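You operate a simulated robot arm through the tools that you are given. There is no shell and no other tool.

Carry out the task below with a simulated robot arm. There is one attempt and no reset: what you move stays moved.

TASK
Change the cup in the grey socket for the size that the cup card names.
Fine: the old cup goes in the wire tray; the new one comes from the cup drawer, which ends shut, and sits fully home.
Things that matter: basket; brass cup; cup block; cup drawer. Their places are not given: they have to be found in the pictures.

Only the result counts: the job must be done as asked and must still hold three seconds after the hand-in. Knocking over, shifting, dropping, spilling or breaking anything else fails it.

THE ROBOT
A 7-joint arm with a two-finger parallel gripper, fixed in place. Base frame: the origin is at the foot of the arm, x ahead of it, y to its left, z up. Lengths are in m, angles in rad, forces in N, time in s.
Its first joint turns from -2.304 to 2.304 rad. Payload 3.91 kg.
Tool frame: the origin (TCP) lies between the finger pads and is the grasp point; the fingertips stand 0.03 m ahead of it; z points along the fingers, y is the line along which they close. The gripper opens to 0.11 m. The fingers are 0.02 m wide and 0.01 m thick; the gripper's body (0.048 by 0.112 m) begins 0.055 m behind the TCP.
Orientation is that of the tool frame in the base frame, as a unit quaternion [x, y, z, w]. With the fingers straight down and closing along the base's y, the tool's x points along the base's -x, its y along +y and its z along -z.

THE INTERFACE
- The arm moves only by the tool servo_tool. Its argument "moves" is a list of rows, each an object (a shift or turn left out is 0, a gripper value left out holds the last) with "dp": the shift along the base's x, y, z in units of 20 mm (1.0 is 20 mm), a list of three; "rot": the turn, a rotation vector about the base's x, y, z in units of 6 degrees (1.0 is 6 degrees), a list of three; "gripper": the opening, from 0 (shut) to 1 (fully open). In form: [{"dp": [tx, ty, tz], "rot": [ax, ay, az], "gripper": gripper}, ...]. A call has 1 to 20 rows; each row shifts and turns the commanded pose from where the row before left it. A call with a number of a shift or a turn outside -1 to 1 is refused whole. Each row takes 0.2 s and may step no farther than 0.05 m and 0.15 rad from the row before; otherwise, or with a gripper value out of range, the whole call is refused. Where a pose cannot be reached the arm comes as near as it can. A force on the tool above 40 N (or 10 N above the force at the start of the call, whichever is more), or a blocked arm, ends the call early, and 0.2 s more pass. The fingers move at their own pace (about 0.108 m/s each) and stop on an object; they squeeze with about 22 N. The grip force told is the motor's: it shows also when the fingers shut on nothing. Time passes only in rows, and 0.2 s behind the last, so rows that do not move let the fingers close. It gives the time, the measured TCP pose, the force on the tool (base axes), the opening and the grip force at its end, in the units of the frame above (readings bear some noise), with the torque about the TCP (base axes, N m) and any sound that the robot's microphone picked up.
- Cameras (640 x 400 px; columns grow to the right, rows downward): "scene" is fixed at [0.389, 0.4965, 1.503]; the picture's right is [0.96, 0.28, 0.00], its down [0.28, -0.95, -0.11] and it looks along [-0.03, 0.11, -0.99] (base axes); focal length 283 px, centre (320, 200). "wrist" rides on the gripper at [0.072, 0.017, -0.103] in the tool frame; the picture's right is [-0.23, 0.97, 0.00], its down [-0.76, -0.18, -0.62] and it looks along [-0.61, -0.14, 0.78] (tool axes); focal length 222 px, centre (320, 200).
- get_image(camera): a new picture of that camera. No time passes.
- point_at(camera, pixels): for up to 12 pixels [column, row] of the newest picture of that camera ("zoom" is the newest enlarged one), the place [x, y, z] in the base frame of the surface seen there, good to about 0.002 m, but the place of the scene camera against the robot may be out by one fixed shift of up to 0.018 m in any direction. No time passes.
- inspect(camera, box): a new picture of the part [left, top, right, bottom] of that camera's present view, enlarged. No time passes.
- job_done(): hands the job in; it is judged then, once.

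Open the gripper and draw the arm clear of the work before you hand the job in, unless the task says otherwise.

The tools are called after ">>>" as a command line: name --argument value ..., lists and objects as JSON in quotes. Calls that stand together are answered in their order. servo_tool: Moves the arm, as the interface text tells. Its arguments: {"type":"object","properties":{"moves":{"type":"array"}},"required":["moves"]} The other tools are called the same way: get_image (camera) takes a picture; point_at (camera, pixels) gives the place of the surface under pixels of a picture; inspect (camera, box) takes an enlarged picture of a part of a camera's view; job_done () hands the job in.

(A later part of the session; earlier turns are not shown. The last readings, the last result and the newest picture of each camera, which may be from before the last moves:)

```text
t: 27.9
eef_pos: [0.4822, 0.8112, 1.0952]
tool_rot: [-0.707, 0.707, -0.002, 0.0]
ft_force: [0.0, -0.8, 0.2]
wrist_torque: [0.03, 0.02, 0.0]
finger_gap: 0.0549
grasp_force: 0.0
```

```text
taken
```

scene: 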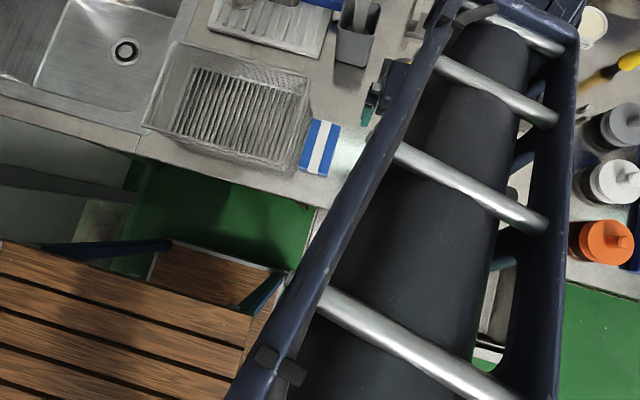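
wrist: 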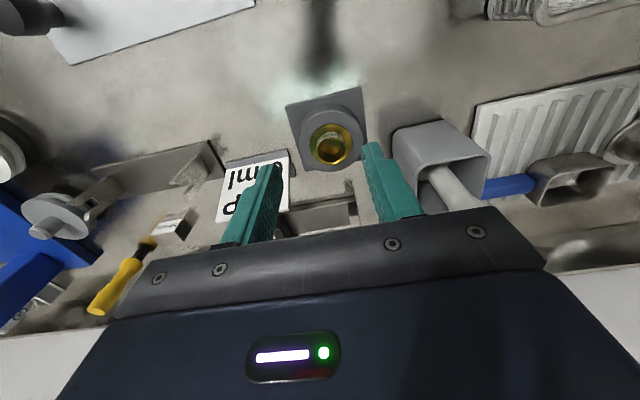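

The cup in the socket is now well visible at (330,147). I enlarge and measure its rim for the exact centre.

>>> inspect --camera "wrist" --box '[290, 110, 370, 180]'

```text
5.71 times, centred on (330, 145) of wrist
```

zoom: 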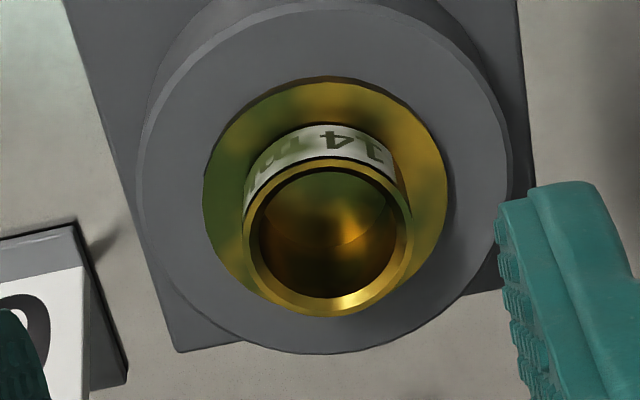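

>>> point_at --camera "zoom" --pixels '[[327, 310], [327, 165], [250, 238], [405, 238], [270, 290], [385, 285], [215, 190], [440, 190], [325, 85], [155, 180], [500, 180], [320, 335]]'

```text
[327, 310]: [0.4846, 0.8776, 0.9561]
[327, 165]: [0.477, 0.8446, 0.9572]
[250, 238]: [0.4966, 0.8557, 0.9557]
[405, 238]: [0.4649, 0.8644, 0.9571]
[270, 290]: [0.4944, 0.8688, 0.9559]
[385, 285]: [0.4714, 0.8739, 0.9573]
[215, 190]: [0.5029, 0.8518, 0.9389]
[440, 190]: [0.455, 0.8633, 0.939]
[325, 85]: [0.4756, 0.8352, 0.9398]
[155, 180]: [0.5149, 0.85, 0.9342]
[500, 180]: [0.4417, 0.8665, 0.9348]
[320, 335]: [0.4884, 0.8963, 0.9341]
```

The cup's rim centre is (0.481, 0.8605), rim z 0.9565, flange z 0.939. I move right above it and start down, watching whether the arm reaches.

>>> servo_tool --moves '[{"dp": [-0.03, 0.8, -0.3]}, {"dp": [-0.03, 0.8, -0.3]}, {"dp": [0, 0.86, -0.4]}, {"dp": [0, 0, -0.8]}, {"dp": [0, 0, -0.8]}, {"dp": [0, 0, -0.6]}, {"dp": [0, 0, 0]}]'

>>> get_image --camera "wrist"

```text
t: 29.5
eef_pos: [0.4817, 0.8619, 1.0312]
tool_rot: [-0.706, 0.708, -0.001, 0.0]
ft_force: [0.3, 0.1, 0.1]
wrist_torque: [0.03, 0.0, -0.02]
finger_gap: 0.0551
grasp_force: 0.0
```

```text
taken
```

wrist: 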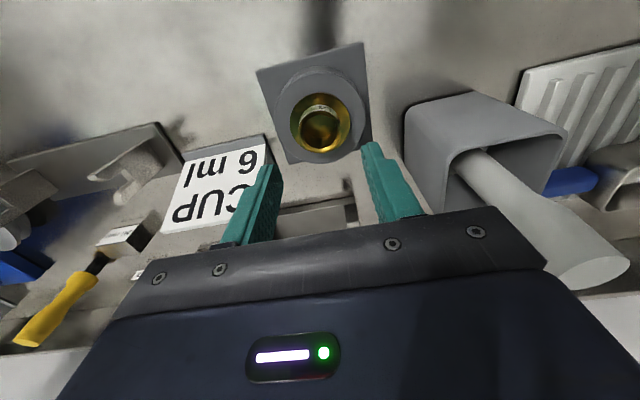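

The arm reaches it and the pose is (0.4817, 0.8619, 1.031). I descend so the fingertips end just above the flange.

>>> servo_tool --moves '[{"dp": [0, -0.03, -0.8]}, {"dp": [0, 0, -0.8]}, {"dp": [0, 0, -0.7]}, {"dp": [0, 0, -0.6]}, {"dp": [0, 0, 0]}]'

>>> get_image --camera "wrist"

>>> inspect --camera "wrist" --box '[230, 90, 430, 220]'

```text
t: 30.7
eef_pos: [0.4814, 0.8637, 0.9714]
tool_rot: [-0.706, 0.708, 0.0, 0.0]
ft_force: [0.1, -0.9, -0.3]
wrist_torque: [-0.01, -0.01, 0.0]
finger_gap: 0.0549
grasp_force: 0.0
```

```text
taken
```

wrist: 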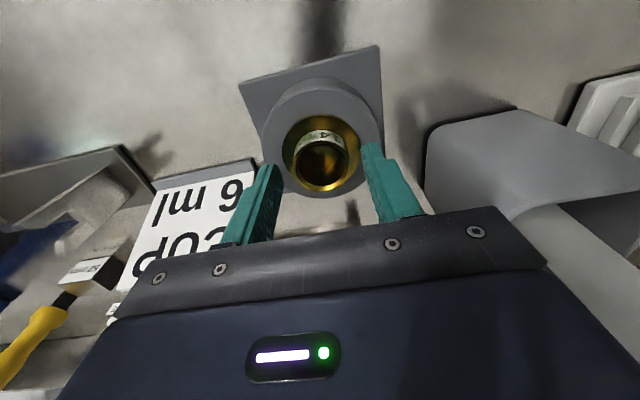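

```text
3.08 times, centred on (330, 155) of wrist
```

zoom: 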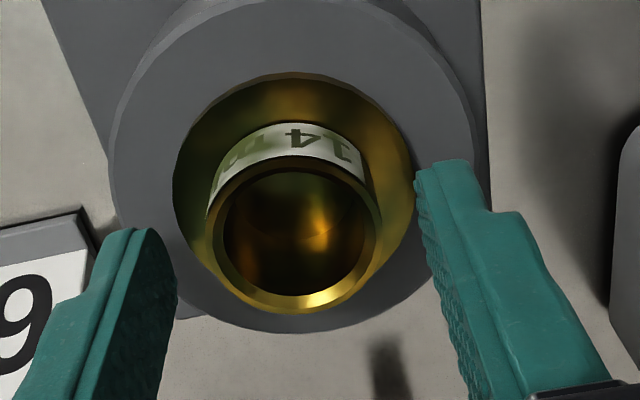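

In this view the rim centre is near (321,166) while a centred cup would project to about (320,175), so the TCP seems several mm too far in +y. I measure the rim again to confirm.

>>> point_at --camera "zoom" --pixels '[[293, 306], [293, 163], [212, 234], [374, 225], [235, 290], [350, 285], [180, 180], [412, 170], [290, 80], [200, 260], [425, 180], [165, 250]]'

```text
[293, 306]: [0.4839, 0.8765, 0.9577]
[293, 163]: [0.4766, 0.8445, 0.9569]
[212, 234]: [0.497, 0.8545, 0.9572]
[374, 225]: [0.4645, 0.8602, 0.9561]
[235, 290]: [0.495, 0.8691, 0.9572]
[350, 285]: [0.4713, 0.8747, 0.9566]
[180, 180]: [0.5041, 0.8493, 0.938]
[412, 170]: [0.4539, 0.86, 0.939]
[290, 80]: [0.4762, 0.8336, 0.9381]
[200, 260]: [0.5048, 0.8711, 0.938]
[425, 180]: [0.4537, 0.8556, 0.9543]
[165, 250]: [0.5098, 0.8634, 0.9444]
```

The cup centre is confirmed at (0.4805, 0.860), so I shift 4 mm toward -y and 1 mm toward -x, then close on the upper part.

>>> servo_tool --moves '[{"dp": [-0.04, -0.22, 0]}, {"dp": [0, 0, 0]}, {"gripper": 0.35}, {"gripper": 0.31}, {"dp": [0, 0, 0]}]'

>>> inspect --camera "wrist" --box '[230, 90, 430, 220]'

```text
t: 31.9
eef_pos: [0.4806, 0.8583, 0.9741]
tool_rot: [-0.707, 0.708, 0.0, 0.001]
ft_force: [0.5, -0.8, 0.7]
wrist_torque: [-0.02, 0.06, 0.04]
finger_gap: 0.0351
grasp_force: 20.9
```

```text
3.08 times, centred on (330, 155) of wrist
```

zoom: 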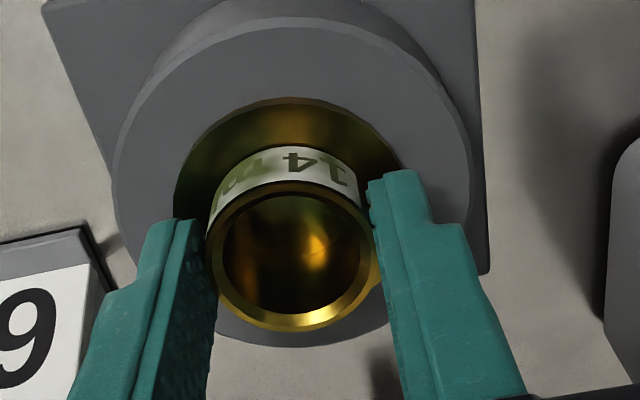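

The fingers just touch the cup (gap 35 mm) and it is centred well. I close with full force.

>>> servo_tool --moves '[{"gripper": 0}, {"gripper": 0}, {"gripper": 0}]'

>>> inspect --camera "wrist" --box '[230, 90, 430, 220]'

```text
t: 32.7
eef_pos: [0.481, 0.8584, 0.9731]
tool_rot: [-0.707, 0.707, -0.001, 0.0]
ft_force: [0.6, 0.4, 1.2]
wrist_torque: [-0.04, 0.15, -0.03]
finger_gap: 0.0349
grasp_force: 22.2
```

```text
3.08 times, centred on (330, 155) of wrist
```

zoom: 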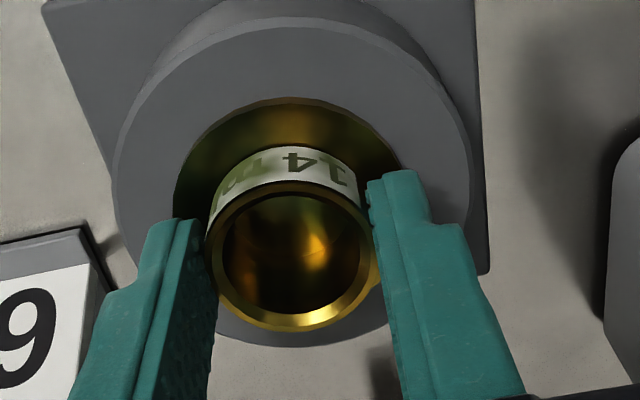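

The cup is held with almost no side force, so the TCP x≈0.481, y≈0.8584, z≈0.9735 marks the socket axis. I lift straight up.

>>> servo_tool --moves '[{"dp": [0, 0, 0.2]}, {"dp": [0, 0, 0.3]}, {"dp": [0, 0, 0.5]}, {"dp": [0, 0, 0.5]}, {"dp": [0, 0, 0.5]}, {"dp": [0, 0, 0.5]}, {"dp": [0, 0, 0.5]}, {"dp": [0, 0, 0.5]}]'

>>> get_image --camera "wrist"

```text
t: 34.5
eef_pos: [0.4797, 0.8561, 1.0441]
tool_rot: [-0.707, 0.708, -0.001, 0.0]
ft_force: [0.2, 0.6, -1.5]
wrist_torque: [0.01, 0.01, 0.01]
finger_gap: 0.0347
grasp_force: 21.9
```

```text
taken
```

wrist: 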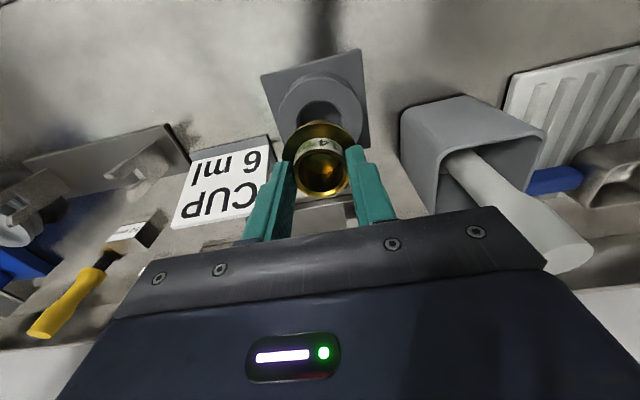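

The cup is out and held (the empty hole shows at (325,110)). I raise it, then carry it along -y first, staying clear of the pot and pestle.

>>> servo_tool --moves '[{"dp": [0, 0, 0.9]}, {"dp": [0, 0, 0.9]}, {"dp": [0, 0, 0.95]}, {"dp": [0, -0.9, 0]}, {"dp": [0, -1, 0]}, {"dp": [0, -1, 0]}, {"dp": [0, -1, 0]}, {"dp": [-0.5, -1, 0]}, {"dp": [-0.9, -1, 0]}, {"dp": [-1, -1, 0]}, {"dp": [-1, -0.95, 0]}, {"dp": [-1, 0, 0]}, {"dp": [-1, 0, 0]}, {"dp": [-1, 0, 0]}, {"dp": [-1, 0, 0]}, {"dp": [-1, 0, 0]}, {"dp": [-1, 0, 0]}, {"dp": [-1, 0, 0]}, {"dp": [-1, 0, 0]}]'

>>> get_image --camera "wrist"

>>> get_image --camera "scene"

```text
t: 38.5
eef_pos: [0.252, 0.7019, 1.0968]
tool_rot: [-0.707, 0.707, 0.0, 0.0]
ft_force: [0.7, 0.1, -0.8]
wrist_torque: [0.01, 0.02, -0.03]
finger_gap: 0.035
grasp_force: 22.1
```

```text
taken
```

wrist: 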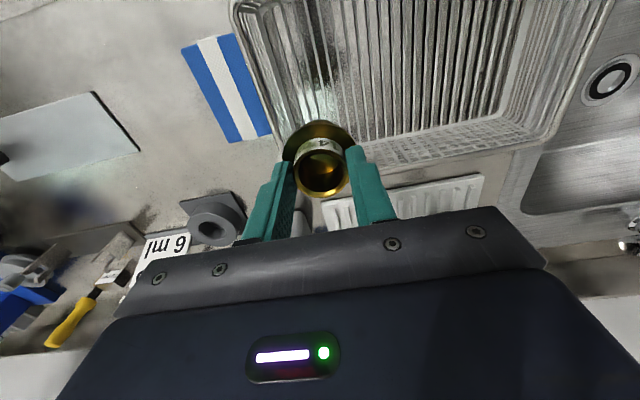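

```text
taken
```

scene: 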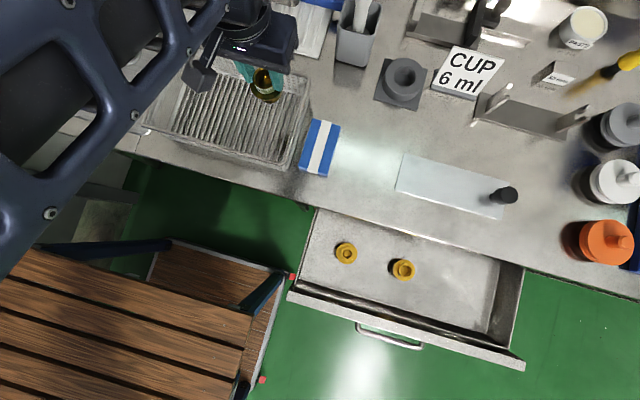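

The cup is now over the tray's right part. I measure the tray floor and walls from the wrist camera.

>>> point_at --camera "wrist" --pixels '[[380, 60], [420, 90], [350, 40], [275, 130], [255, 60], [530, 120], [400, 150], [450, 30], [480, 60], [335, 90], [500, 20], [380, 110]]'

>>> inspect --camera "wrist" --box '[230, 0, 620, 200]'

```text
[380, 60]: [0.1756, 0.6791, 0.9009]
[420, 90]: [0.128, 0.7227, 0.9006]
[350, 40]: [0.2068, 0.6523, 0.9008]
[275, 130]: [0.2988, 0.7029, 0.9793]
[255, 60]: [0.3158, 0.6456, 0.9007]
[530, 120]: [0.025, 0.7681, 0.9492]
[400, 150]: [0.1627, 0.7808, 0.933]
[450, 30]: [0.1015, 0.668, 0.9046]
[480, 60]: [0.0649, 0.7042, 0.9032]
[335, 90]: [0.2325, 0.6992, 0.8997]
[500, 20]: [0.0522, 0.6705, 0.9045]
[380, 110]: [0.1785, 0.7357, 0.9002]
```

```text
1.64 times, centred on (425, 100) of wrist
```

zoom: 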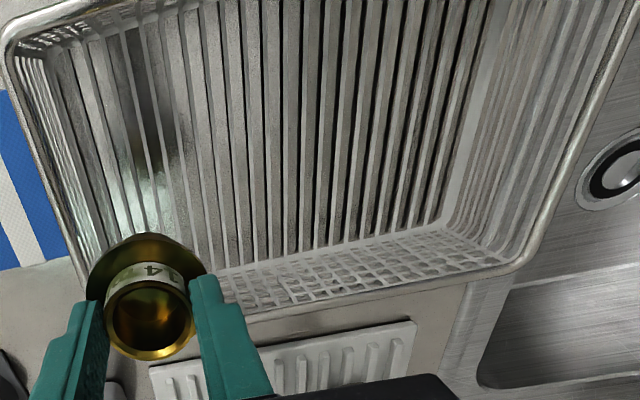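

The tray floor bars are at z≈0.9045 and the inside spans about x 0.04–0.28, y 0.62–0.77. I move over its middle and lower the cup.

>>> servo_tool --moves '[{"dp": [-0.92, 0, 0]}, {"dp": [-0.92, 0, 0]}, {"dp": [-0.92, 0, 0]}, {"dp": [-0.92, 0, 0]}, {"dp": [-0.92, 0, 0]}, {"dp": [0, 0, -1]}, {"dp": [0, 0, -1]}, {"dp": [0, 0, -1]}, {"dp": [0, 0, -1]}, {"dp": [0, 0, -1]}, {"dp": [0, 0, -0.8]}, {"dp": [0, 0, 0]}]'

>>> get_image --camera "wrist"

>>> get_image --camera "scene"

```text
t: 41.1
eef_pos: [0.1598, 0.6995, 0.9829]
tool_rot: [-0.707, 0.708, 0.0, 0.0]
ft_force: [0.0, -0.6, -1.4]
wrist_torque: [0.02, -0.01, 0.01]
finger_gap: 0.0351
grasp_force: 22.0
```

```text
taken
```

wrist: 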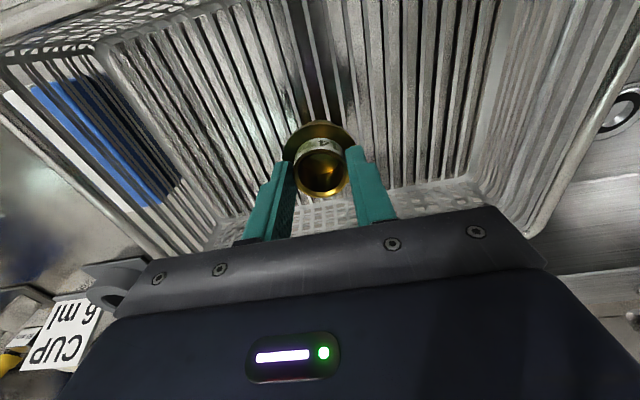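

```text
taken
```

scene: 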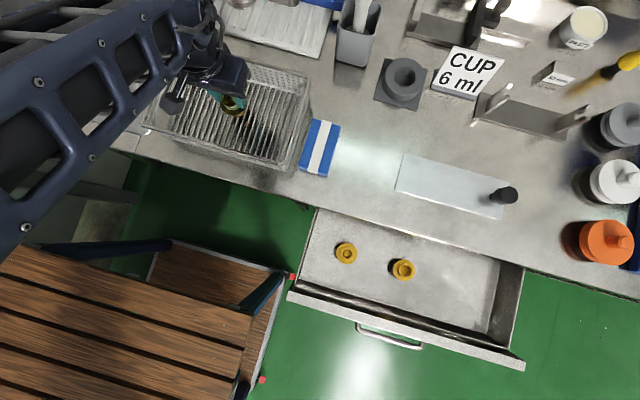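

The cup is about 11 mm above the tray floor. I lower it gently in 2 mm steps until contact.

>>> servo_tool --moves '[{"dp": [0, 0, -0.1]}, {"dp": [0, 0, -0.1]}, {"dp": [0, 0, -0.1]}, {"dp": [0, 0, -0.1]}, {"dp": [0, 0, 0]}]'

```text
t: 42.3
eef_pos: [0.1595, 0.6999, 0.9732]
tool_rot: [-0.707, 0.707, -0.001, 0.0]
ft_force: [0.2, 0.2, -1.2]
wrist_torque: [0.0, -0.01, 0.02]
finger_gap: 0.0349
grasp_force: 22.3
```

>>> servo_tool --moves '[{"dp": [0, 0, -0.05]}, {"dp": [0, 0, -0.05]}, {"dp": [0, 0, 0]}]'

>>> inspect --camera "wrist" --box '[230, 90, 430, 220]'

```text
t: 43.1
eef_pos: [0.1596, 0.6998, 0.9723]
tool_rot: [-0.706, 0.708, -0.001, 0.0]
ft_force: [0.0, -0.3, -1.6]
wrist_torque: [0.04, 0.01, 0.02]
finger_gap: 0.0348
grasp_force: 21.8
```

```text
3.08 times, centred on (330, 155) of wrist
```

zoom: 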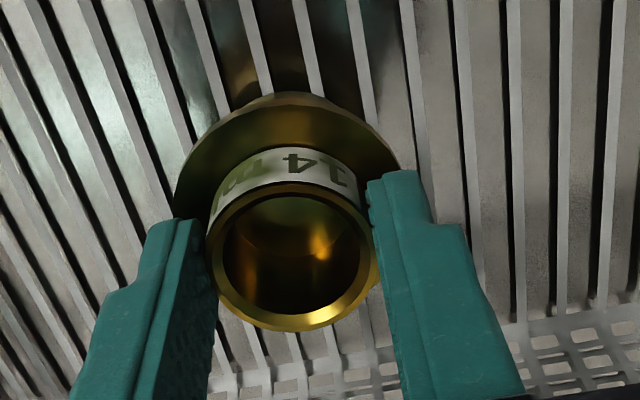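

There is no contact yet (still about -1.5 N of weight). I continue down a millimetre at a time.

>>> servo_tool --moves '[{"dp": [0, 0, -0.05]}, {"dp": [0, 0, -0.05]}, {"dp": [0, 0, 0]}]'

```text
t: 43.9
eef_pos: [0.1609, 0.7007, 0.9701]
tool_rot: [-0.707, 0.708, 0.0, 0.001]
ft_force: [1.0, 4.9, 11.9]
wrist_torque: [0.22, -0.07, 0.02]
finger_gap: 0.0347
grasp_force: 22.3
```

Contact with the tray floor (12 N up). I ease off half a millimetre and open the fingers.

>>> servo_tool --moves '[{"dp": [0, 0, 0.03]}, {"gripper": 0.4}, {"gripper": 0.55}, {"gripper": 0.55}]'

>>> inspect --camera "wrist" --box '[230, 90, 430, 220]'

```text
t: 44.9
eef_pos: [0.1602, 0.6993, 0.9708]
tool_rot: [-0.707, 0.707, -0.001, -0.001]
ft_force: [0.4, 0.2, 0.1]
wrist_torque: [0.01, -0.03, 0.0]
finger_gap: 0.0605
grasp_force: 0.1
```

```text
3.08 times, centred on (330, 155) of wrist
```

zoom: 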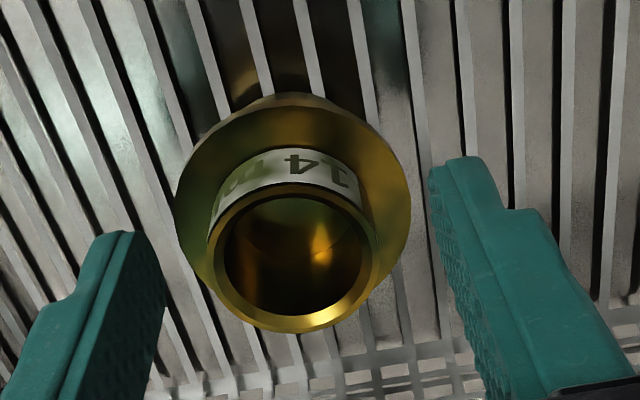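

The old cup stands in the tray. I rise straight up, then travel to above the 6 ml cup in the drawer.

>>> servo_tool --moves '[{"dp": [0, 0, 0.5]}, {"dp": [0, 0, 1]}, {"dp": [0, 0, 1]}, {"dp": [0, 0, 1]}, {"dp": [0, 0, 1]}, {"dp": [0, 0, 1]}, {"dp": [0, 0, 1]}]'

>>> servo_tool --moves '[{"dp": [0.945, -0.7, 0]}, {"dp": [0.945, -0.7, 0]}, {"dp": [0.945, -0.7, 0]}, {"dp": [0.945, -0.7, 0]}, {"dp": [0.945, -0.7, 0]}, {"dp": [0.945, -0.7, 0]}, {"dp": [0.945, -0.7, 0]}, {"dp": [0.945, -0.7, 0]}, {"dp": [0.945, -0.7, 0]}, {"dp": [0.945, -0.7, 0]}, {"dp": [0.945, -0.7, 0]}, {"dp": [0.945, -0.7, 0]}, {"dp": [0.945, -0.7, 0]}, {"dp": [0.945, -0.7, 0]}, {"dp": [0.945, -0.7, 0]}, {"dp": [0.945, -0.7, 0]}, {"dp": [0.945, -0.7, 0]}, {"dp": [0, 0, 0]}]'

>>> get_image --camera "scene"

>>> get_image --camera "wrist"

```text
t: 46.5
eef_pos: [0.1593, 0.7, 1.1011]
tool_rot: [-0.707, 0.707, -0.001, 0.0]
ft_force: [1.3, 0.1, -1.0]
wrist_torque: [-0.03, 0.02, -0.02]
finger_gap: 0.0604
grasp_force: 0.2
```

```text
t: 50.3
eef_pos: [0.4821, 0.4622, 1.0999]
tool_rot: [-0.707, 0.708, 0.0, 0.001]
ft_force: [-0.9, -0.6, 0.6]
wrist_torque: [-0.02, 0.02, 0.01]
finger_gap: 0.0602
grasp_force: 0.0
```

```text
taken
```

scene: 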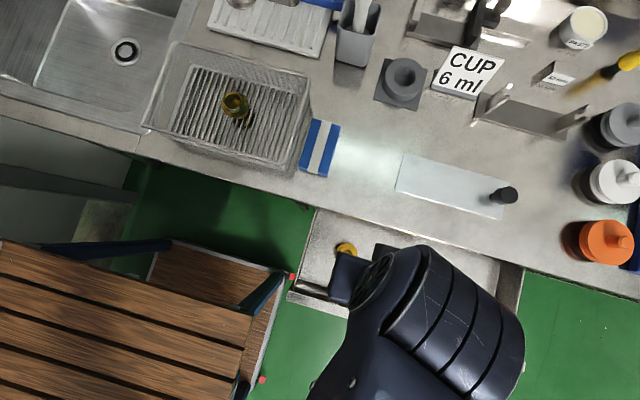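

```text
taken
```

wrist: 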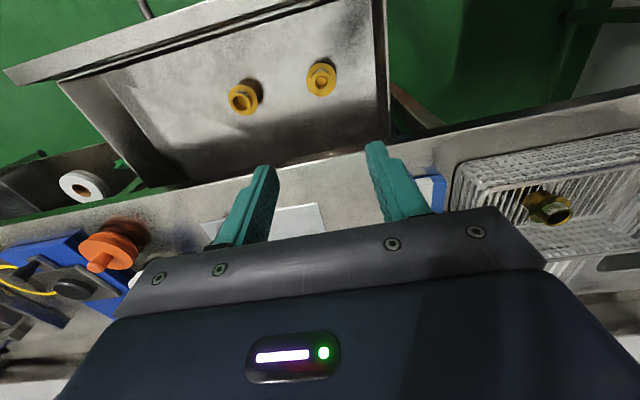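

The old cup stands in the tray at (548,208), and the drawer with both cups is in view; the 6 ml cup is at (321,78). I measure the cup and the drawer's side walls for clearance.

>>> point_at --camera "wrist" --pixels '[[365, 60], [372, 100], [378, 130], [382, 80], [377, 20], [386, 120], [321, 66], [321, 90], [309, 78], [333, 76], [300, 2], [350, 160]]'

>>> inspect --camera "wrist" --box '[290, 45, 352, 110]'

```text
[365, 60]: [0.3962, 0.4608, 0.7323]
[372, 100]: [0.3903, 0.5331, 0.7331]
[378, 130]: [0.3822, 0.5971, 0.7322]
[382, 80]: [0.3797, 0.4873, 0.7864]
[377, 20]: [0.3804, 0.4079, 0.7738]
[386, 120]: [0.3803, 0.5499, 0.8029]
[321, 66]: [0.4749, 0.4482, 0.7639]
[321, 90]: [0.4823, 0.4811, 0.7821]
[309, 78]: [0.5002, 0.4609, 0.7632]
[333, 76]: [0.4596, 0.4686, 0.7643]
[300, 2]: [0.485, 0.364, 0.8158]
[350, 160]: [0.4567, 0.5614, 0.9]
```

```text
6.15 times, centred on (321, 78) of wrist
```

zoom: 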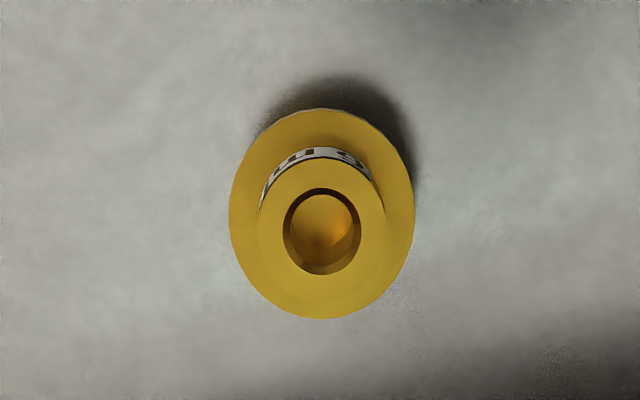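

The drawer wall is at x≈0.38, leaving room. I measure the 6 ml cup's rim and flange in this zoom.

>>> point_at --camera "zoom" --pixels '[[322, 165], [322, 295], [265, 230], [378, 230], [240, 200], [405, 200], [320, 118], [322, 312], [280, 180], [365, 280]]'

```text
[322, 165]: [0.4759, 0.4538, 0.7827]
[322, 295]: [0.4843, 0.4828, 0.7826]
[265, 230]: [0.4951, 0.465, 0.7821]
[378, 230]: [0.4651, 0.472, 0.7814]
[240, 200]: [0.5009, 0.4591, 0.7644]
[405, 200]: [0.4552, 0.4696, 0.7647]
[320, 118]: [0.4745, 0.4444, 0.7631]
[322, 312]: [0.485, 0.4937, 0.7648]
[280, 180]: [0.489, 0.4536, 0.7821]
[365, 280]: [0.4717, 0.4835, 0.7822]
```

The 6 ml cup's centre is (0.480, 0.4684), rim z 0.782. I align over it and descend part of the way, then check the picture.

>>> servo_tool --moves '[{"dp": [-0.07, 0.19, -0.8], "gripper": 0.5}, {"dp": [0, 0, -1]}, {"dp": [0, 0, -1]}, {"dp": [0, 0, -1]}, {"dp": [0, 0, -1]}, {"dp": [0, 0, -1]}, {"dp": [0, 0, -1]}, {"dp": [0, 0, -1]}, {"dp": [0, 0, -1]}, {"dp": [0, 0, -1]}, {"dp": [0, 0, -1]}, {"dp": [0, 0, -1]}, {"dp": [0, 0, -0.8]}, {"dp": [0, 0, 0]}]'

>>> get_image --camera "wrist"

>>> get_image --camera "scene"

```text
t: 53.3
eef_pos: [0.4803, 0.4658, 0.8482]
tool_rot: [-0.706, 0.708, 0.0, 0.0]
ft_force: [-1.1, -0.6, 0.1]
wrist_torque: [-0.04, -0.01, -0.01]
finger_gap: 0.0551
grasp_force: 0.0
```

```text
taken
```

wrist: 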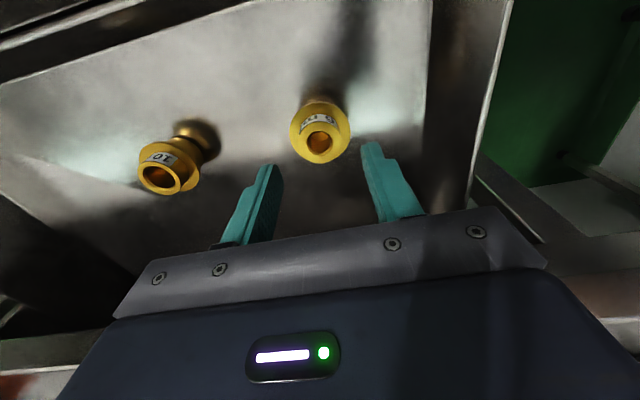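

```text
taken
```

scene: 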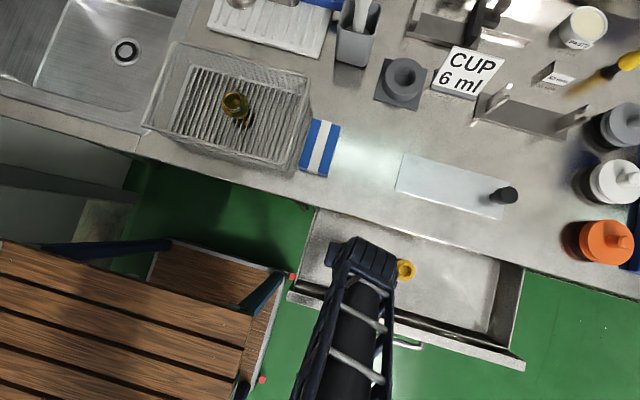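

The 6 ml cup sits between the fingers at (320,140). Before going lower I check how high the forearm passes above the drawer front.

>>> point_at --camera "scene" --pixels '[[345, 310], [335, 340], [360, 260], [380, 320], [325, 330], [345, 240], [330, 260], [395, 260]]'

>>> inspect --camera "wrist" --box '[230, 70, 430, 200]'

>>> inspect --camera "scene" --box '[270, 210, 450, 400]'

```text
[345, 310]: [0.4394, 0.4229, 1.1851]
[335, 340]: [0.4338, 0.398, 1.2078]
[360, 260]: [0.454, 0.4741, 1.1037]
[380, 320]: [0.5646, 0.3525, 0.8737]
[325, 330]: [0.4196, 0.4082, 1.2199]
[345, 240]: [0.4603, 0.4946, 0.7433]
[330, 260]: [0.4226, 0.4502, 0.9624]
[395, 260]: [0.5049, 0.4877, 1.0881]
```

```text
3.08 times, centred on (330, 135) of wrist
```

zoom: 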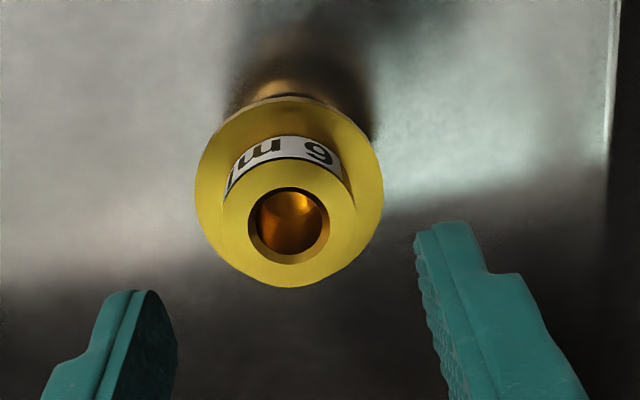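

```text
2.11 times, centred on (360, 305) of scene
```

zoom: 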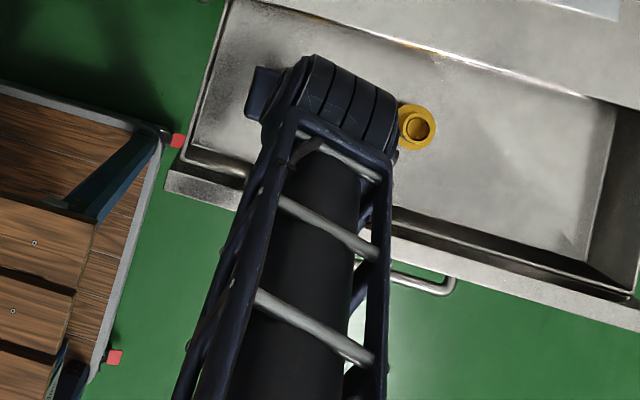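

The forearm stays well above (z>1.08). The cup is nearly centred; I shift +1 mm in y and descend to the grasp height, then compare with the reference picture.

>>> servo_tool --moves '[{"dp": [0, 0.05, -0.8]}, {"dp": [0, 0, -0.8]}, {"dp": [0, 0, -0.6]}, {"dp": [0, 0, -0.3]}, {"dp": [0, 0, 0]}]'

>>> inspect --camera "wrist" --box '[230, 90, 430, 220]'

```text
t: 54.5
eef_pos: [0.4796, 0.4658, 0.797]
tool_rot: [-0.706, 0.709, -0.001, 0.001]
ft_force: [-0.2, -0.3, -0.3]
wrist_torque: [0.02, 0.02, -0.03]
finger_gap: 0.0551
grasp_force: 0.1
```

```text
3.08 times, centred on (330, 155) of wrist
```

zoom: 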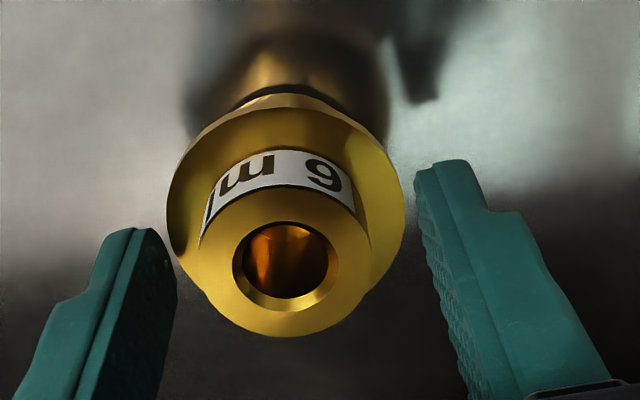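

The 6 ml label reads clearly (same upside-down shape as on the card). Compared to the reference picture the cup is about 1.6 mm off in x and 1 mm in y, so I correct that and close.

>>> servo_tool --moves '[{"dp": [0.08, 0.06, 0]}, {"dp": [0, 0, 0]}, {"gripper": 0.35}, {"gripper": 0.31}, {"gripper": 0.31}]'

>>> inspect --camera "wrist" --box '[230, 90, 430, 220]'

```text
t: 55.7
eef_pos: [0.4803, 0.4674, 0.797]
tool_rot: [-0.707, 0.707, 0.0, 0.0]
ft_force: [0.0, -0.4, 0.1]
wrist_torque: [0.01, 0.03, 0.03]
finger_gap: 0.0349
grasp_force: 20.4
```

```text
3.08 times, centred on (330, 155) of wrist
```

zoom: 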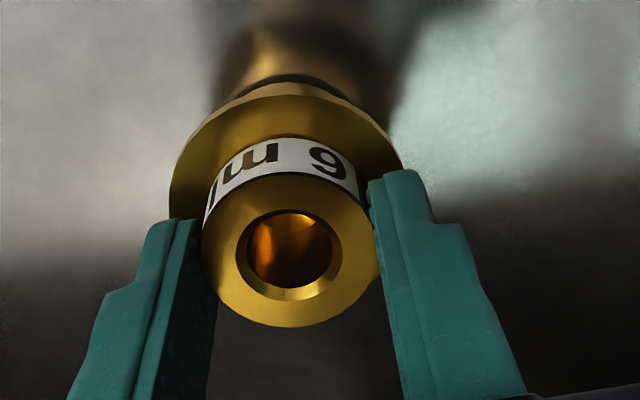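

The fingers hold the new cup centred within about a millimetre of the reference. I close with full force and lift it a little.

>>> servo_tool --moves '[{"gripper": 0}, {"gripper": 0}, {"dp": [0, 0, 0.3]}, {"dp": [0, 0, 0.5]}, {"dp": [0, 0, 0.7]}, {"dp": [0, 0, 0.9]}, {"dp": [0, 0, 0.9]}, {"dp": [0, 0, 0]}]'

>>> get_image --camera "wrist"

>>> inspect --camera "wrist" --box '[230, 90, 430, 220]'

```text
t: 57.5
eef_pos: [0.481, 0.4669, 0.8629]
tool_rot: [-0.706, 0.708, -0.001, 0.0]
ft_force: [-0.3, -0.7, -0.5]
wrist_torque: [-0.01, -0.02, 0.04]
finger_gap: 0.0351
grasp_force: 21.7
```

```text
taken
```

wrist: 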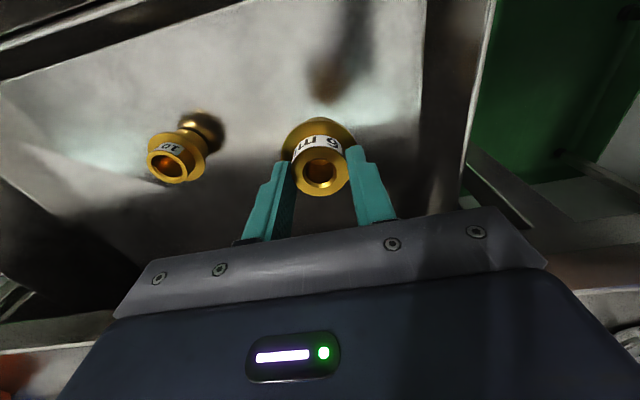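

```text
3.08 times, centred on (330, 155) of wrist
```

zoom: 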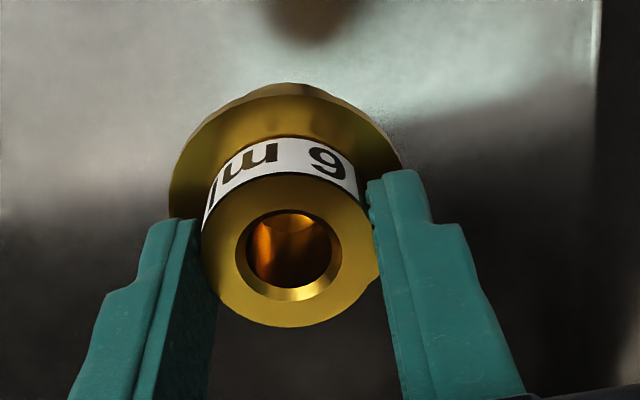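

The new cup is held and lifted clear of the drawer floor. I raise it straight up, then carry it along +y to above the socket.

>>> servo_tool --moves '[{"dp": [-0.075, 0, 1]}, {"dp": [0, 0, 1]}, {"dp": [0, 0, 1]}, {"dp": [0, 0, 1]}, {"dp": [0, 0, 1]}, {"dp": [0, 0, 1]}, {"dp": [0, 0, 1]}, {"dp": [0, 0, 1]}, {"dp": [0, 0, 1]}, {"dp": [0, 0, 1]}, {"dp": [0, 0.525, 0]}]'

>>> servo_tool --moves '[{"dp": [0, 1, 0]}, {"dp": [0, 1, 0]}, {"dp": [0, 1, 0]}, {"dp": [0, 1, 0]}, {"dp": [0, 1, 0]}, {"dp": [0, 1, 0]}, {"dp": [0, 1, 0]}, {"dp": [0, 1, 0]}, {"dp": [0, 1, 0]}, {"dp": [0, 1, 0]}, {"dp": [0, 1, 0]}, {"dp": [0, 1, 0]}, {"dp": [0, 1, 0]}, {"dp": [0, 1, 0]}, {"dp": [0, 1, 0]}, {"dp": [0, 1, 0]}, {"dp": [0, 1, 0]}, {"dp": [0, 1, 0]}, {"dp": [0, 1, 0]}, {"dp": [0, 0, 0]}]'

>>> get_image --camera "wrist"

>>> inspect --camera "wrist" --box '[240, 30, 400, 210]'

```text
t: 59.9
eef_pos: [0.4808, 0.4786, 1.0653]
tool_rot: [-0.707, 0.708, 0.0, 0.0]
ft_force: [-0.3, 0.1, -1.6]
wrist_torque: [-0.02, -0.02, -0.02]
finger_gap: 0.0347
grasp_force: 22.1
```

```text
t: 64.1
eef_pos: [0.4807, 0.8576, 1.0667]
tool_rot: [-0.707, 0.707, -0.001, 0.001]
ft_force: [-0.6, -0.4, -0.8]
wrist_torque: [-0.02, 0.01, 0.03]
finger_gap: 0.0349
grasp_force: 22.1
```

```text
taken
```

wrist: 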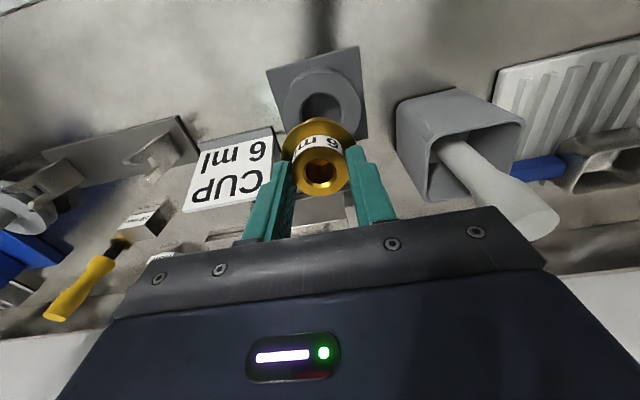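

```text
2.22 times, centred on (320, 120) of wrist
```

zoom: 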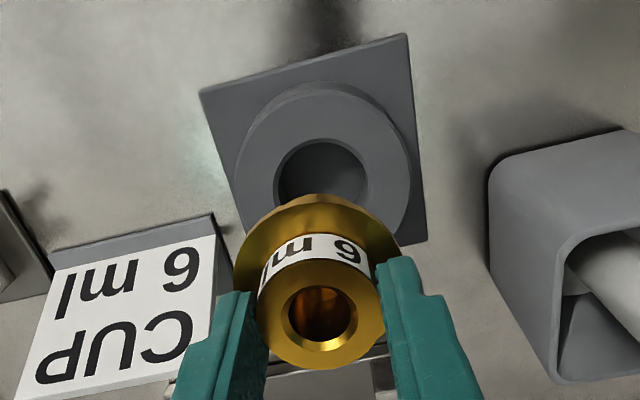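

The hole (around (322,185) in the zoom) and the held cup are both in view. I measure both with the same picture to compare their axes.

>>> point_at --camera "zoom" --pixels '[[320, 364], [320, 268], [264, 310], [378, 300], [270, 190], [375, 185], [322, 134], [240, 185], [406, 170], [320, 93], [295, 350], [350, 350]]'

>>> inspect --camera "wrist" --box '[280, 60, 372, 130]'

```text
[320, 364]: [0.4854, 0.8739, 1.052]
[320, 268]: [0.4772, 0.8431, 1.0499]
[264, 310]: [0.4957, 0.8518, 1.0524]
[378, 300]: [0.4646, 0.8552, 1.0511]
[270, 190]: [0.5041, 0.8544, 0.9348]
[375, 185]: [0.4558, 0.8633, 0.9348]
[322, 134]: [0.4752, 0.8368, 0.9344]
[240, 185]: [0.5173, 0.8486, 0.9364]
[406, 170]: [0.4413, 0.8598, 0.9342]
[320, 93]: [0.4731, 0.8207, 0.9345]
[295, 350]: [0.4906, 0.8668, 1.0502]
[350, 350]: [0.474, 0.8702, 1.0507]
```

```text
5.71 times, centred on (326, 95) of wrist
```

zoom: 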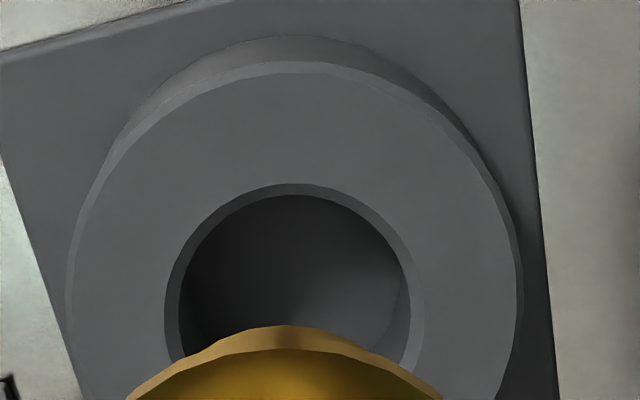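

The hole has a chamfer. I refine both centres with closer zooms: first the hole/socket edge in this zoom.

>>> point_at --camera "zoom" --pixels '[[160, 320], [430, 310], [297, 180], [200, 225], [390, 225], [80, 300], [510, 290], [295, 72], [150, 140], [440, 140]]'

>>> inspect --camera "wrist" --box '[284, 140, 356, 198]'

```text
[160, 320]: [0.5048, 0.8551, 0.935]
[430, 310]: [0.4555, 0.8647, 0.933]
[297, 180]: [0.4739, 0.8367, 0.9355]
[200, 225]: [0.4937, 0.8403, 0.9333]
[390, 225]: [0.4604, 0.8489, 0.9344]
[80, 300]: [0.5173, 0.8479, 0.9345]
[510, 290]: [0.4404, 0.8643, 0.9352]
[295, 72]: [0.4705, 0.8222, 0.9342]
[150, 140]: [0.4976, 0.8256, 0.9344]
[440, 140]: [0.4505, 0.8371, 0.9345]
```

```text
6.90 times, centred on (320, 169) of wrist
```

zoom: 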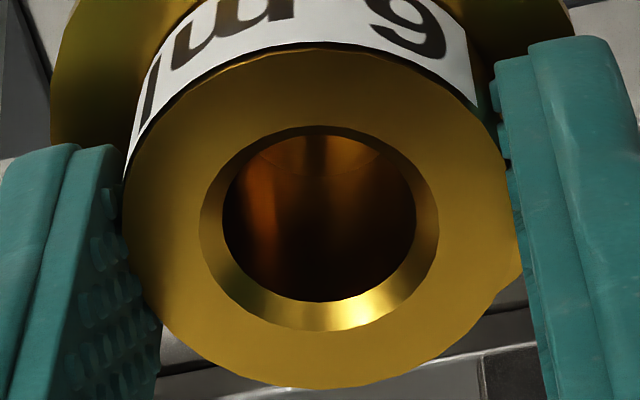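

Hole centre fits to about (0.4803, 0.8603). Now the same for the held cup's rim in this closer zoom.

>>> point_at --camera "zoom" --pixels '[[193, 232], [444, 225], [316, 119], [320, 338], [130, 225], [512, 215], [310, 54], [320, 382], [230, 140], [400, 130], [230, 320], [410, 312]]'

```text
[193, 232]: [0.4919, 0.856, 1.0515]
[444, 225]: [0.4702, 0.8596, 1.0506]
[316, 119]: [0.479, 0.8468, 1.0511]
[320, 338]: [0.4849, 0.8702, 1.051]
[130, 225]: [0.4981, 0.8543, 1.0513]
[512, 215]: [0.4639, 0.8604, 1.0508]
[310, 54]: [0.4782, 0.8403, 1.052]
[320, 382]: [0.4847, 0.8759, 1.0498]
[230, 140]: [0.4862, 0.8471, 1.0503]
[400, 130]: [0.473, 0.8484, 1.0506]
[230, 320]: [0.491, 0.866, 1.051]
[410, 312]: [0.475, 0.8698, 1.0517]
```

The cup axis (0.4813, 0.8579) is about 2.2 mm short in y and slightly off in x relative to the hole (0.4803, 0.8603). I correct by +2.2 mm in y and -0.6 mm in x and descend to just above entry.

>>> servo_tool --moves '[{"dp": [-0.03, 0.11, -0.5]}, {"dp": [0, 0, -0.8]}, {"dp": [0, 0, -0.8]}, {"dp": [0, 0, -0.6]}, {"dp": [0, 0, 0]}]'

>>> get_image --camera "wrist"

>>> inspect --camera "wrist" --box '[240, 60, 400, 200]'

```text
t: 65.3
eef_pos: [0.4808, 0.8625, 1.0115]
tool_rot: [0.707, -0.707, 0.001, -0.001]
ft_force: [-0.3, 0.0, -1.5]
wrist_torque: [-0.02, 0.0, -0.01]
finger_gap: 0.0347
grasp_force: 21.6
```

```text
taken
```

wrist: 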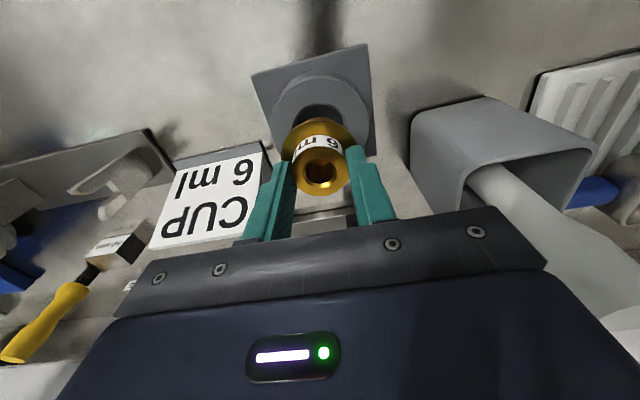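

```text
2.86 times, centred on (320, 130) of wrist
```

zoom: 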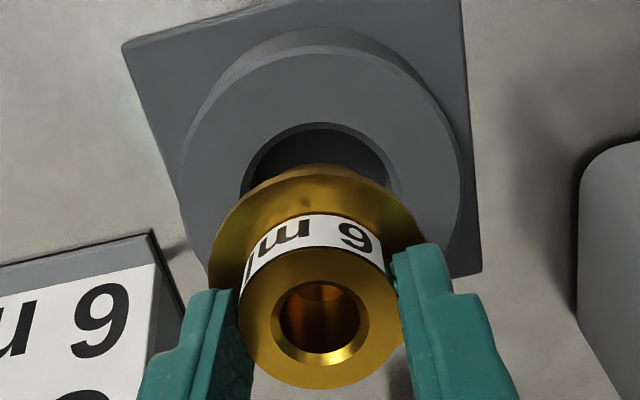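

The cup hovers just above the hole. I measure both again in this nearer view before inserting.

>>> point_at --camera "zoom" --pixels '[[243, 318], [398, 305], [318, 218], [322, 384], [268, 318], [372, 315], [319, 274], [322, 362], [238, 190], [404, 190], [315, 120], [320, 52]]'

>>> inspect --camera "wrist" --box '[284, 140, 356, 198]'

```text
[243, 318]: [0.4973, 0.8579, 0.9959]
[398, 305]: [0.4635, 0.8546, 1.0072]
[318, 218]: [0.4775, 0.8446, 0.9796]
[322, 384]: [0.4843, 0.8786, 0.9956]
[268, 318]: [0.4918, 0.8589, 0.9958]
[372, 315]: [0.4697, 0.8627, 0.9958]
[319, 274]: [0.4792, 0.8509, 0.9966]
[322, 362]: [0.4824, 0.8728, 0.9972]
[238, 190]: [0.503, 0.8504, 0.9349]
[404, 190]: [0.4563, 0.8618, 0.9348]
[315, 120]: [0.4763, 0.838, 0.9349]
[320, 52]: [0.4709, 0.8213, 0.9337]
```

```text
6.90 times, centred on (320, 169) of wrist
```

zoom: 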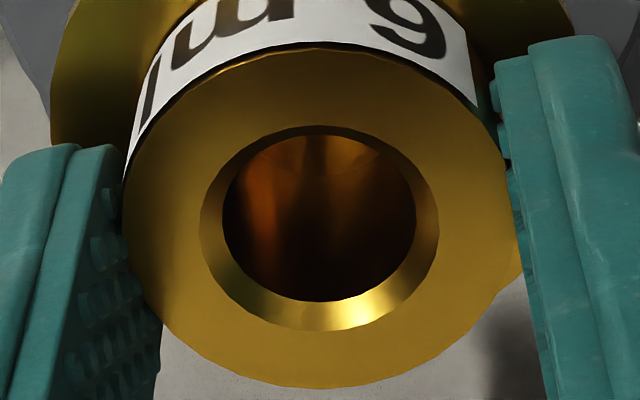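

>>> point_at --camera "zoom" --pixels '[[193, 232], [444, 225], [316, 119], [320, 338], [130, 225], [512, 215], [310, 54], [320, 382], [230, 140], [400, 130], [230, 320], [410, 312]]'

>>> inspect --camera "wrist" --box '[280, 60, 372, 130]'

```text
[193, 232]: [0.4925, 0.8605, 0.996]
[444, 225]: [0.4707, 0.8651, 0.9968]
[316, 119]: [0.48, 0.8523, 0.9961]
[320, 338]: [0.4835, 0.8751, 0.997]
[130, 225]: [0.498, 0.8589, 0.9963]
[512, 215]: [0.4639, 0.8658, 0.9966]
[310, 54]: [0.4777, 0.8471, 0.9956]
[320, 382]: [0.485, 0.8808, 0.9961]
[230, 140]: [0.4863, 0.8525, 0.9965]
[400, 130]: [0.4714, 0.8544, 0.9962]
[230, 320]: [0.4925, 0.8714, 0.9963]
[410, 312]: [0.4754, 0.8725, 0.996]
```

```text
5.71 times, centred on (326, 95) of wrist
```

zoom: 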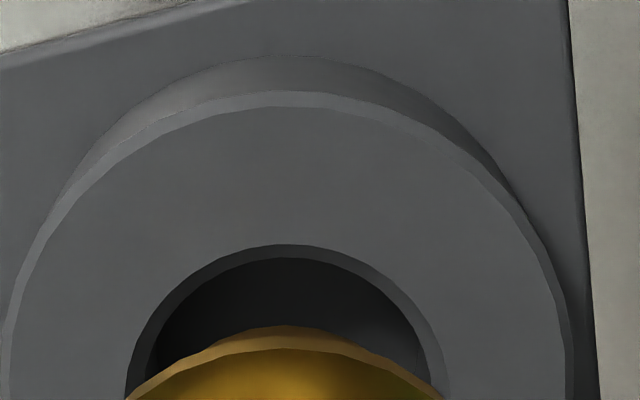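

The cup now measures (0.4814, 0.8630): the arm drifted outward as it descended, matching the TCP reading 0.8625. I check the hole's position again in this view.

>>> point_at --camera "zoom" --pixels '[[285, 240], [180, 288], [390, 288], [126, 370], [448, 375], [290, 100], [130, 160], [440, 160], [30, 280], [550, 270]]'

```text
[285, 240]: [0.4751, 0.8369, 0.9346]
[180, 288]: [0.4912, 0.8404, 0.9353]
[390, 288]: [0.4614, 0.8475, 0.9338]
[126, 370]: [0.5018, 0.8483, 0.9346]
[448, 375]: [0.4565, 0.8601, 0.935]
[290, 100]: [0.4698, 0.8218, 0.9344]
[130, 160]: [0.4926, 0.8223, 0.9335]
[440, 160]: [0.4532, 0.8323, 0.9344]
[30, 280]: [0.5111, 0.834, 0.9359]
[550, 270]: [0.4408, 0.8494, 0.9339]
```

The hole centre is (0.4803, 0.8602), so the cup needs about -0.8 mm in x and -2.8 mm in y. I apply that without descending and re-read the pose.

>>> servo_tool --moves '[{"dp": [-0.04, -0.14, 0]}, {"dp": [0, 0, 0]}, {"dp": [0, 0, 0]}]'

>>> inspect --camera "wrist" --box '[284, 140, 356, 198]'

>>> point_at --camera "zoom" --pixels '[[193, 232], [444, 225], [316, 119], [320, 338], [130, 225], [512, 215], [310, 54], [320, 382], [230, 140], [400, 130], [230, 320], [410, 312]]'

```text
t: 66.1
eef_pos: [0.4804, 0.858, 1.0126]
tool_rot: [-0.706, 0.708, -0.001, 0.0]
ft_force: [-0.2, -0.2, -1.5]
wrist_torque: [0.0, -0.03, -0.03]
finger_gap: 0.0349
grasp_force: 22.8
```

```text
6.90 times, centred on (320, 169) of wrist
```

zoom: 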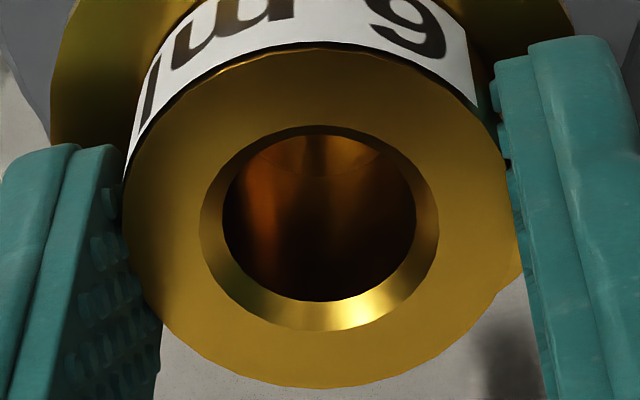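

```text
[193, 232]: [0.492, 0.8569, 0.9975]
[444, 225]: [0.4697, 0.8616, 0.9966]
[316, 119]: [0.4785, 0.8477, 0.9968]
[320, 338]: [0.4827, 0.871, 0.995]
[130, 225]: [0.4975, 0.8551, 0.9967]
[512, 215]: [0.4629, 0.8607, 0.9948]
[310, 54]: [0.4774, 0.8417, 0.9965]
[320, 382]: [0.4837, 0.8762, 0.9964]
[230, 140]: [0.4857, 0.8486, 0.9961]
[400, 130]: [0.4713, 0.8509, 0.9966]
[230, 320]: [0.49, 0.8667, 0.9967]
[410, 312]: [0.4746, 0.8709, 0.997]
```

The cup now measures (0.4805, 0.8590); I wait a moment to see whether the arm settles further.

>>> servo_tool --moves '[{"dp": [0, 0, 0]}, {"dp": [0, 0, 0]}, {"dp": [0, 0, 0]}, {"dp": [0, 0, 0]}, {"dp": [0, 0, 0]}]'

>>> servo_tool --moves '[{"dp": [0, 0, 0]}]'

>>> servo_tool --moves '[{"dp": [0, 0, 0]}]'

```text
t: 67.3
eef_pos: [0.4796, 0.8595, 1.0119]
tool_rot: [0.707, -0.707, 0.0, -0.001]
ft_force: [-1.6, 0.7, -1.2]
wrist_torque: [0.01, 0.0, 0.0]
finger_gap: 0.0349
grasp_force: 21.8
```

```text
t: 67.7
eef_pos: [0.4794, 0.8589, 1.0121]
tool_rot: [-0.707, 0.707, -0.002, 0.0]
ft_force: [0.1, -0.8, -1.2]
wrist_torque: [-0.02, 0.01, 0.01]
finger_gap: 0.0347
grasp_force: 22.2
```

```text
t: 68.1
eef_pos: [0.4794, 0.8588, 1.012]
tool_rot: [-0.707, 0.708, -0.001, 0.001]
ft_force: [-0.3, 0.0, -0.6]
wrist_torque: [-0.01, -0.01, 0.01]
finger_gap: 0.0349
grasp_force: 22.0
```

The reading scatters about a millimetre around (0.4796, 0.8590). I shift +1 mm in y and +0.4 mm in x and lower in 2 mm steps, watching the force.

>>> servo_tool --moves '[{"dp": [0.02, 0.05, -0.1]}, {"dp": [0, 0, -0.1]}, {"dp": [0, 0, -0.1]}, {"dp": [0, 0, -0.1]}, {"dp": [0, 0, -0.1]}, {"dp": [0, 0, 0]}]'

>>> get_image --camera "wrist"

>>> inspect --camera "wrist" --box '[240, 60, 400, 200]'

```text
t: 69.5
eef_pos: [0.4786, 0.8591, 1.0006]
tool_rot: [-0.706, 0.708, -0.001, 0.0]
ft_force: [-0.1, -0.9, -1.7]
wrist_torque: [-0.01, 0.02, -0.03]
finger_gap: 0.0348
grasp_force: 21.7
```

```text
taken
```

wrist: 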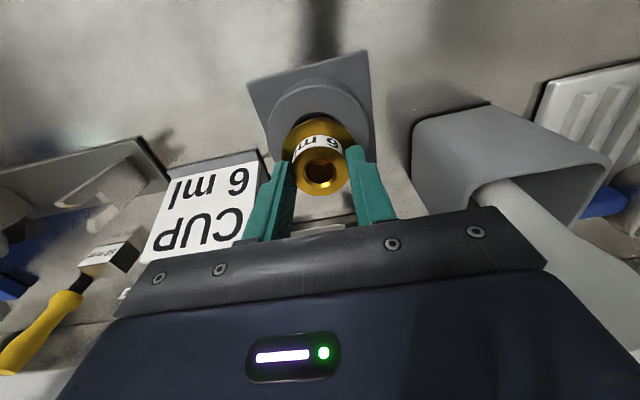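

```text
2.86 times, centred on (320, 130) of wrist
```

zoom: 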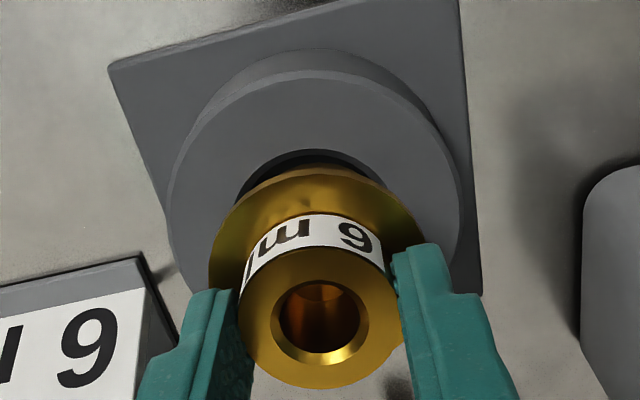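

No contact yet; the stem's end is about at the socket's top. I continue down 1–2 mm at a time.

>>> servo_tool --moves '[{"dp": [0, 0, -0.075]}, {"dp": [0, 0, -0.075]}, {"dp": [0, 0, 0]}]'

```text
t: 70.3
eef_pos: [0.4774, 0.8588, 0.9988]
tool_rot: [-0.707, 0.707, -0.001, 0.001]
ft_force: [0.0, -0.9, -1.0]
wrist_torque: [0.0, -0.02, -0.01]
finger_gap: 0.0352
grasp_force: 22.1
```

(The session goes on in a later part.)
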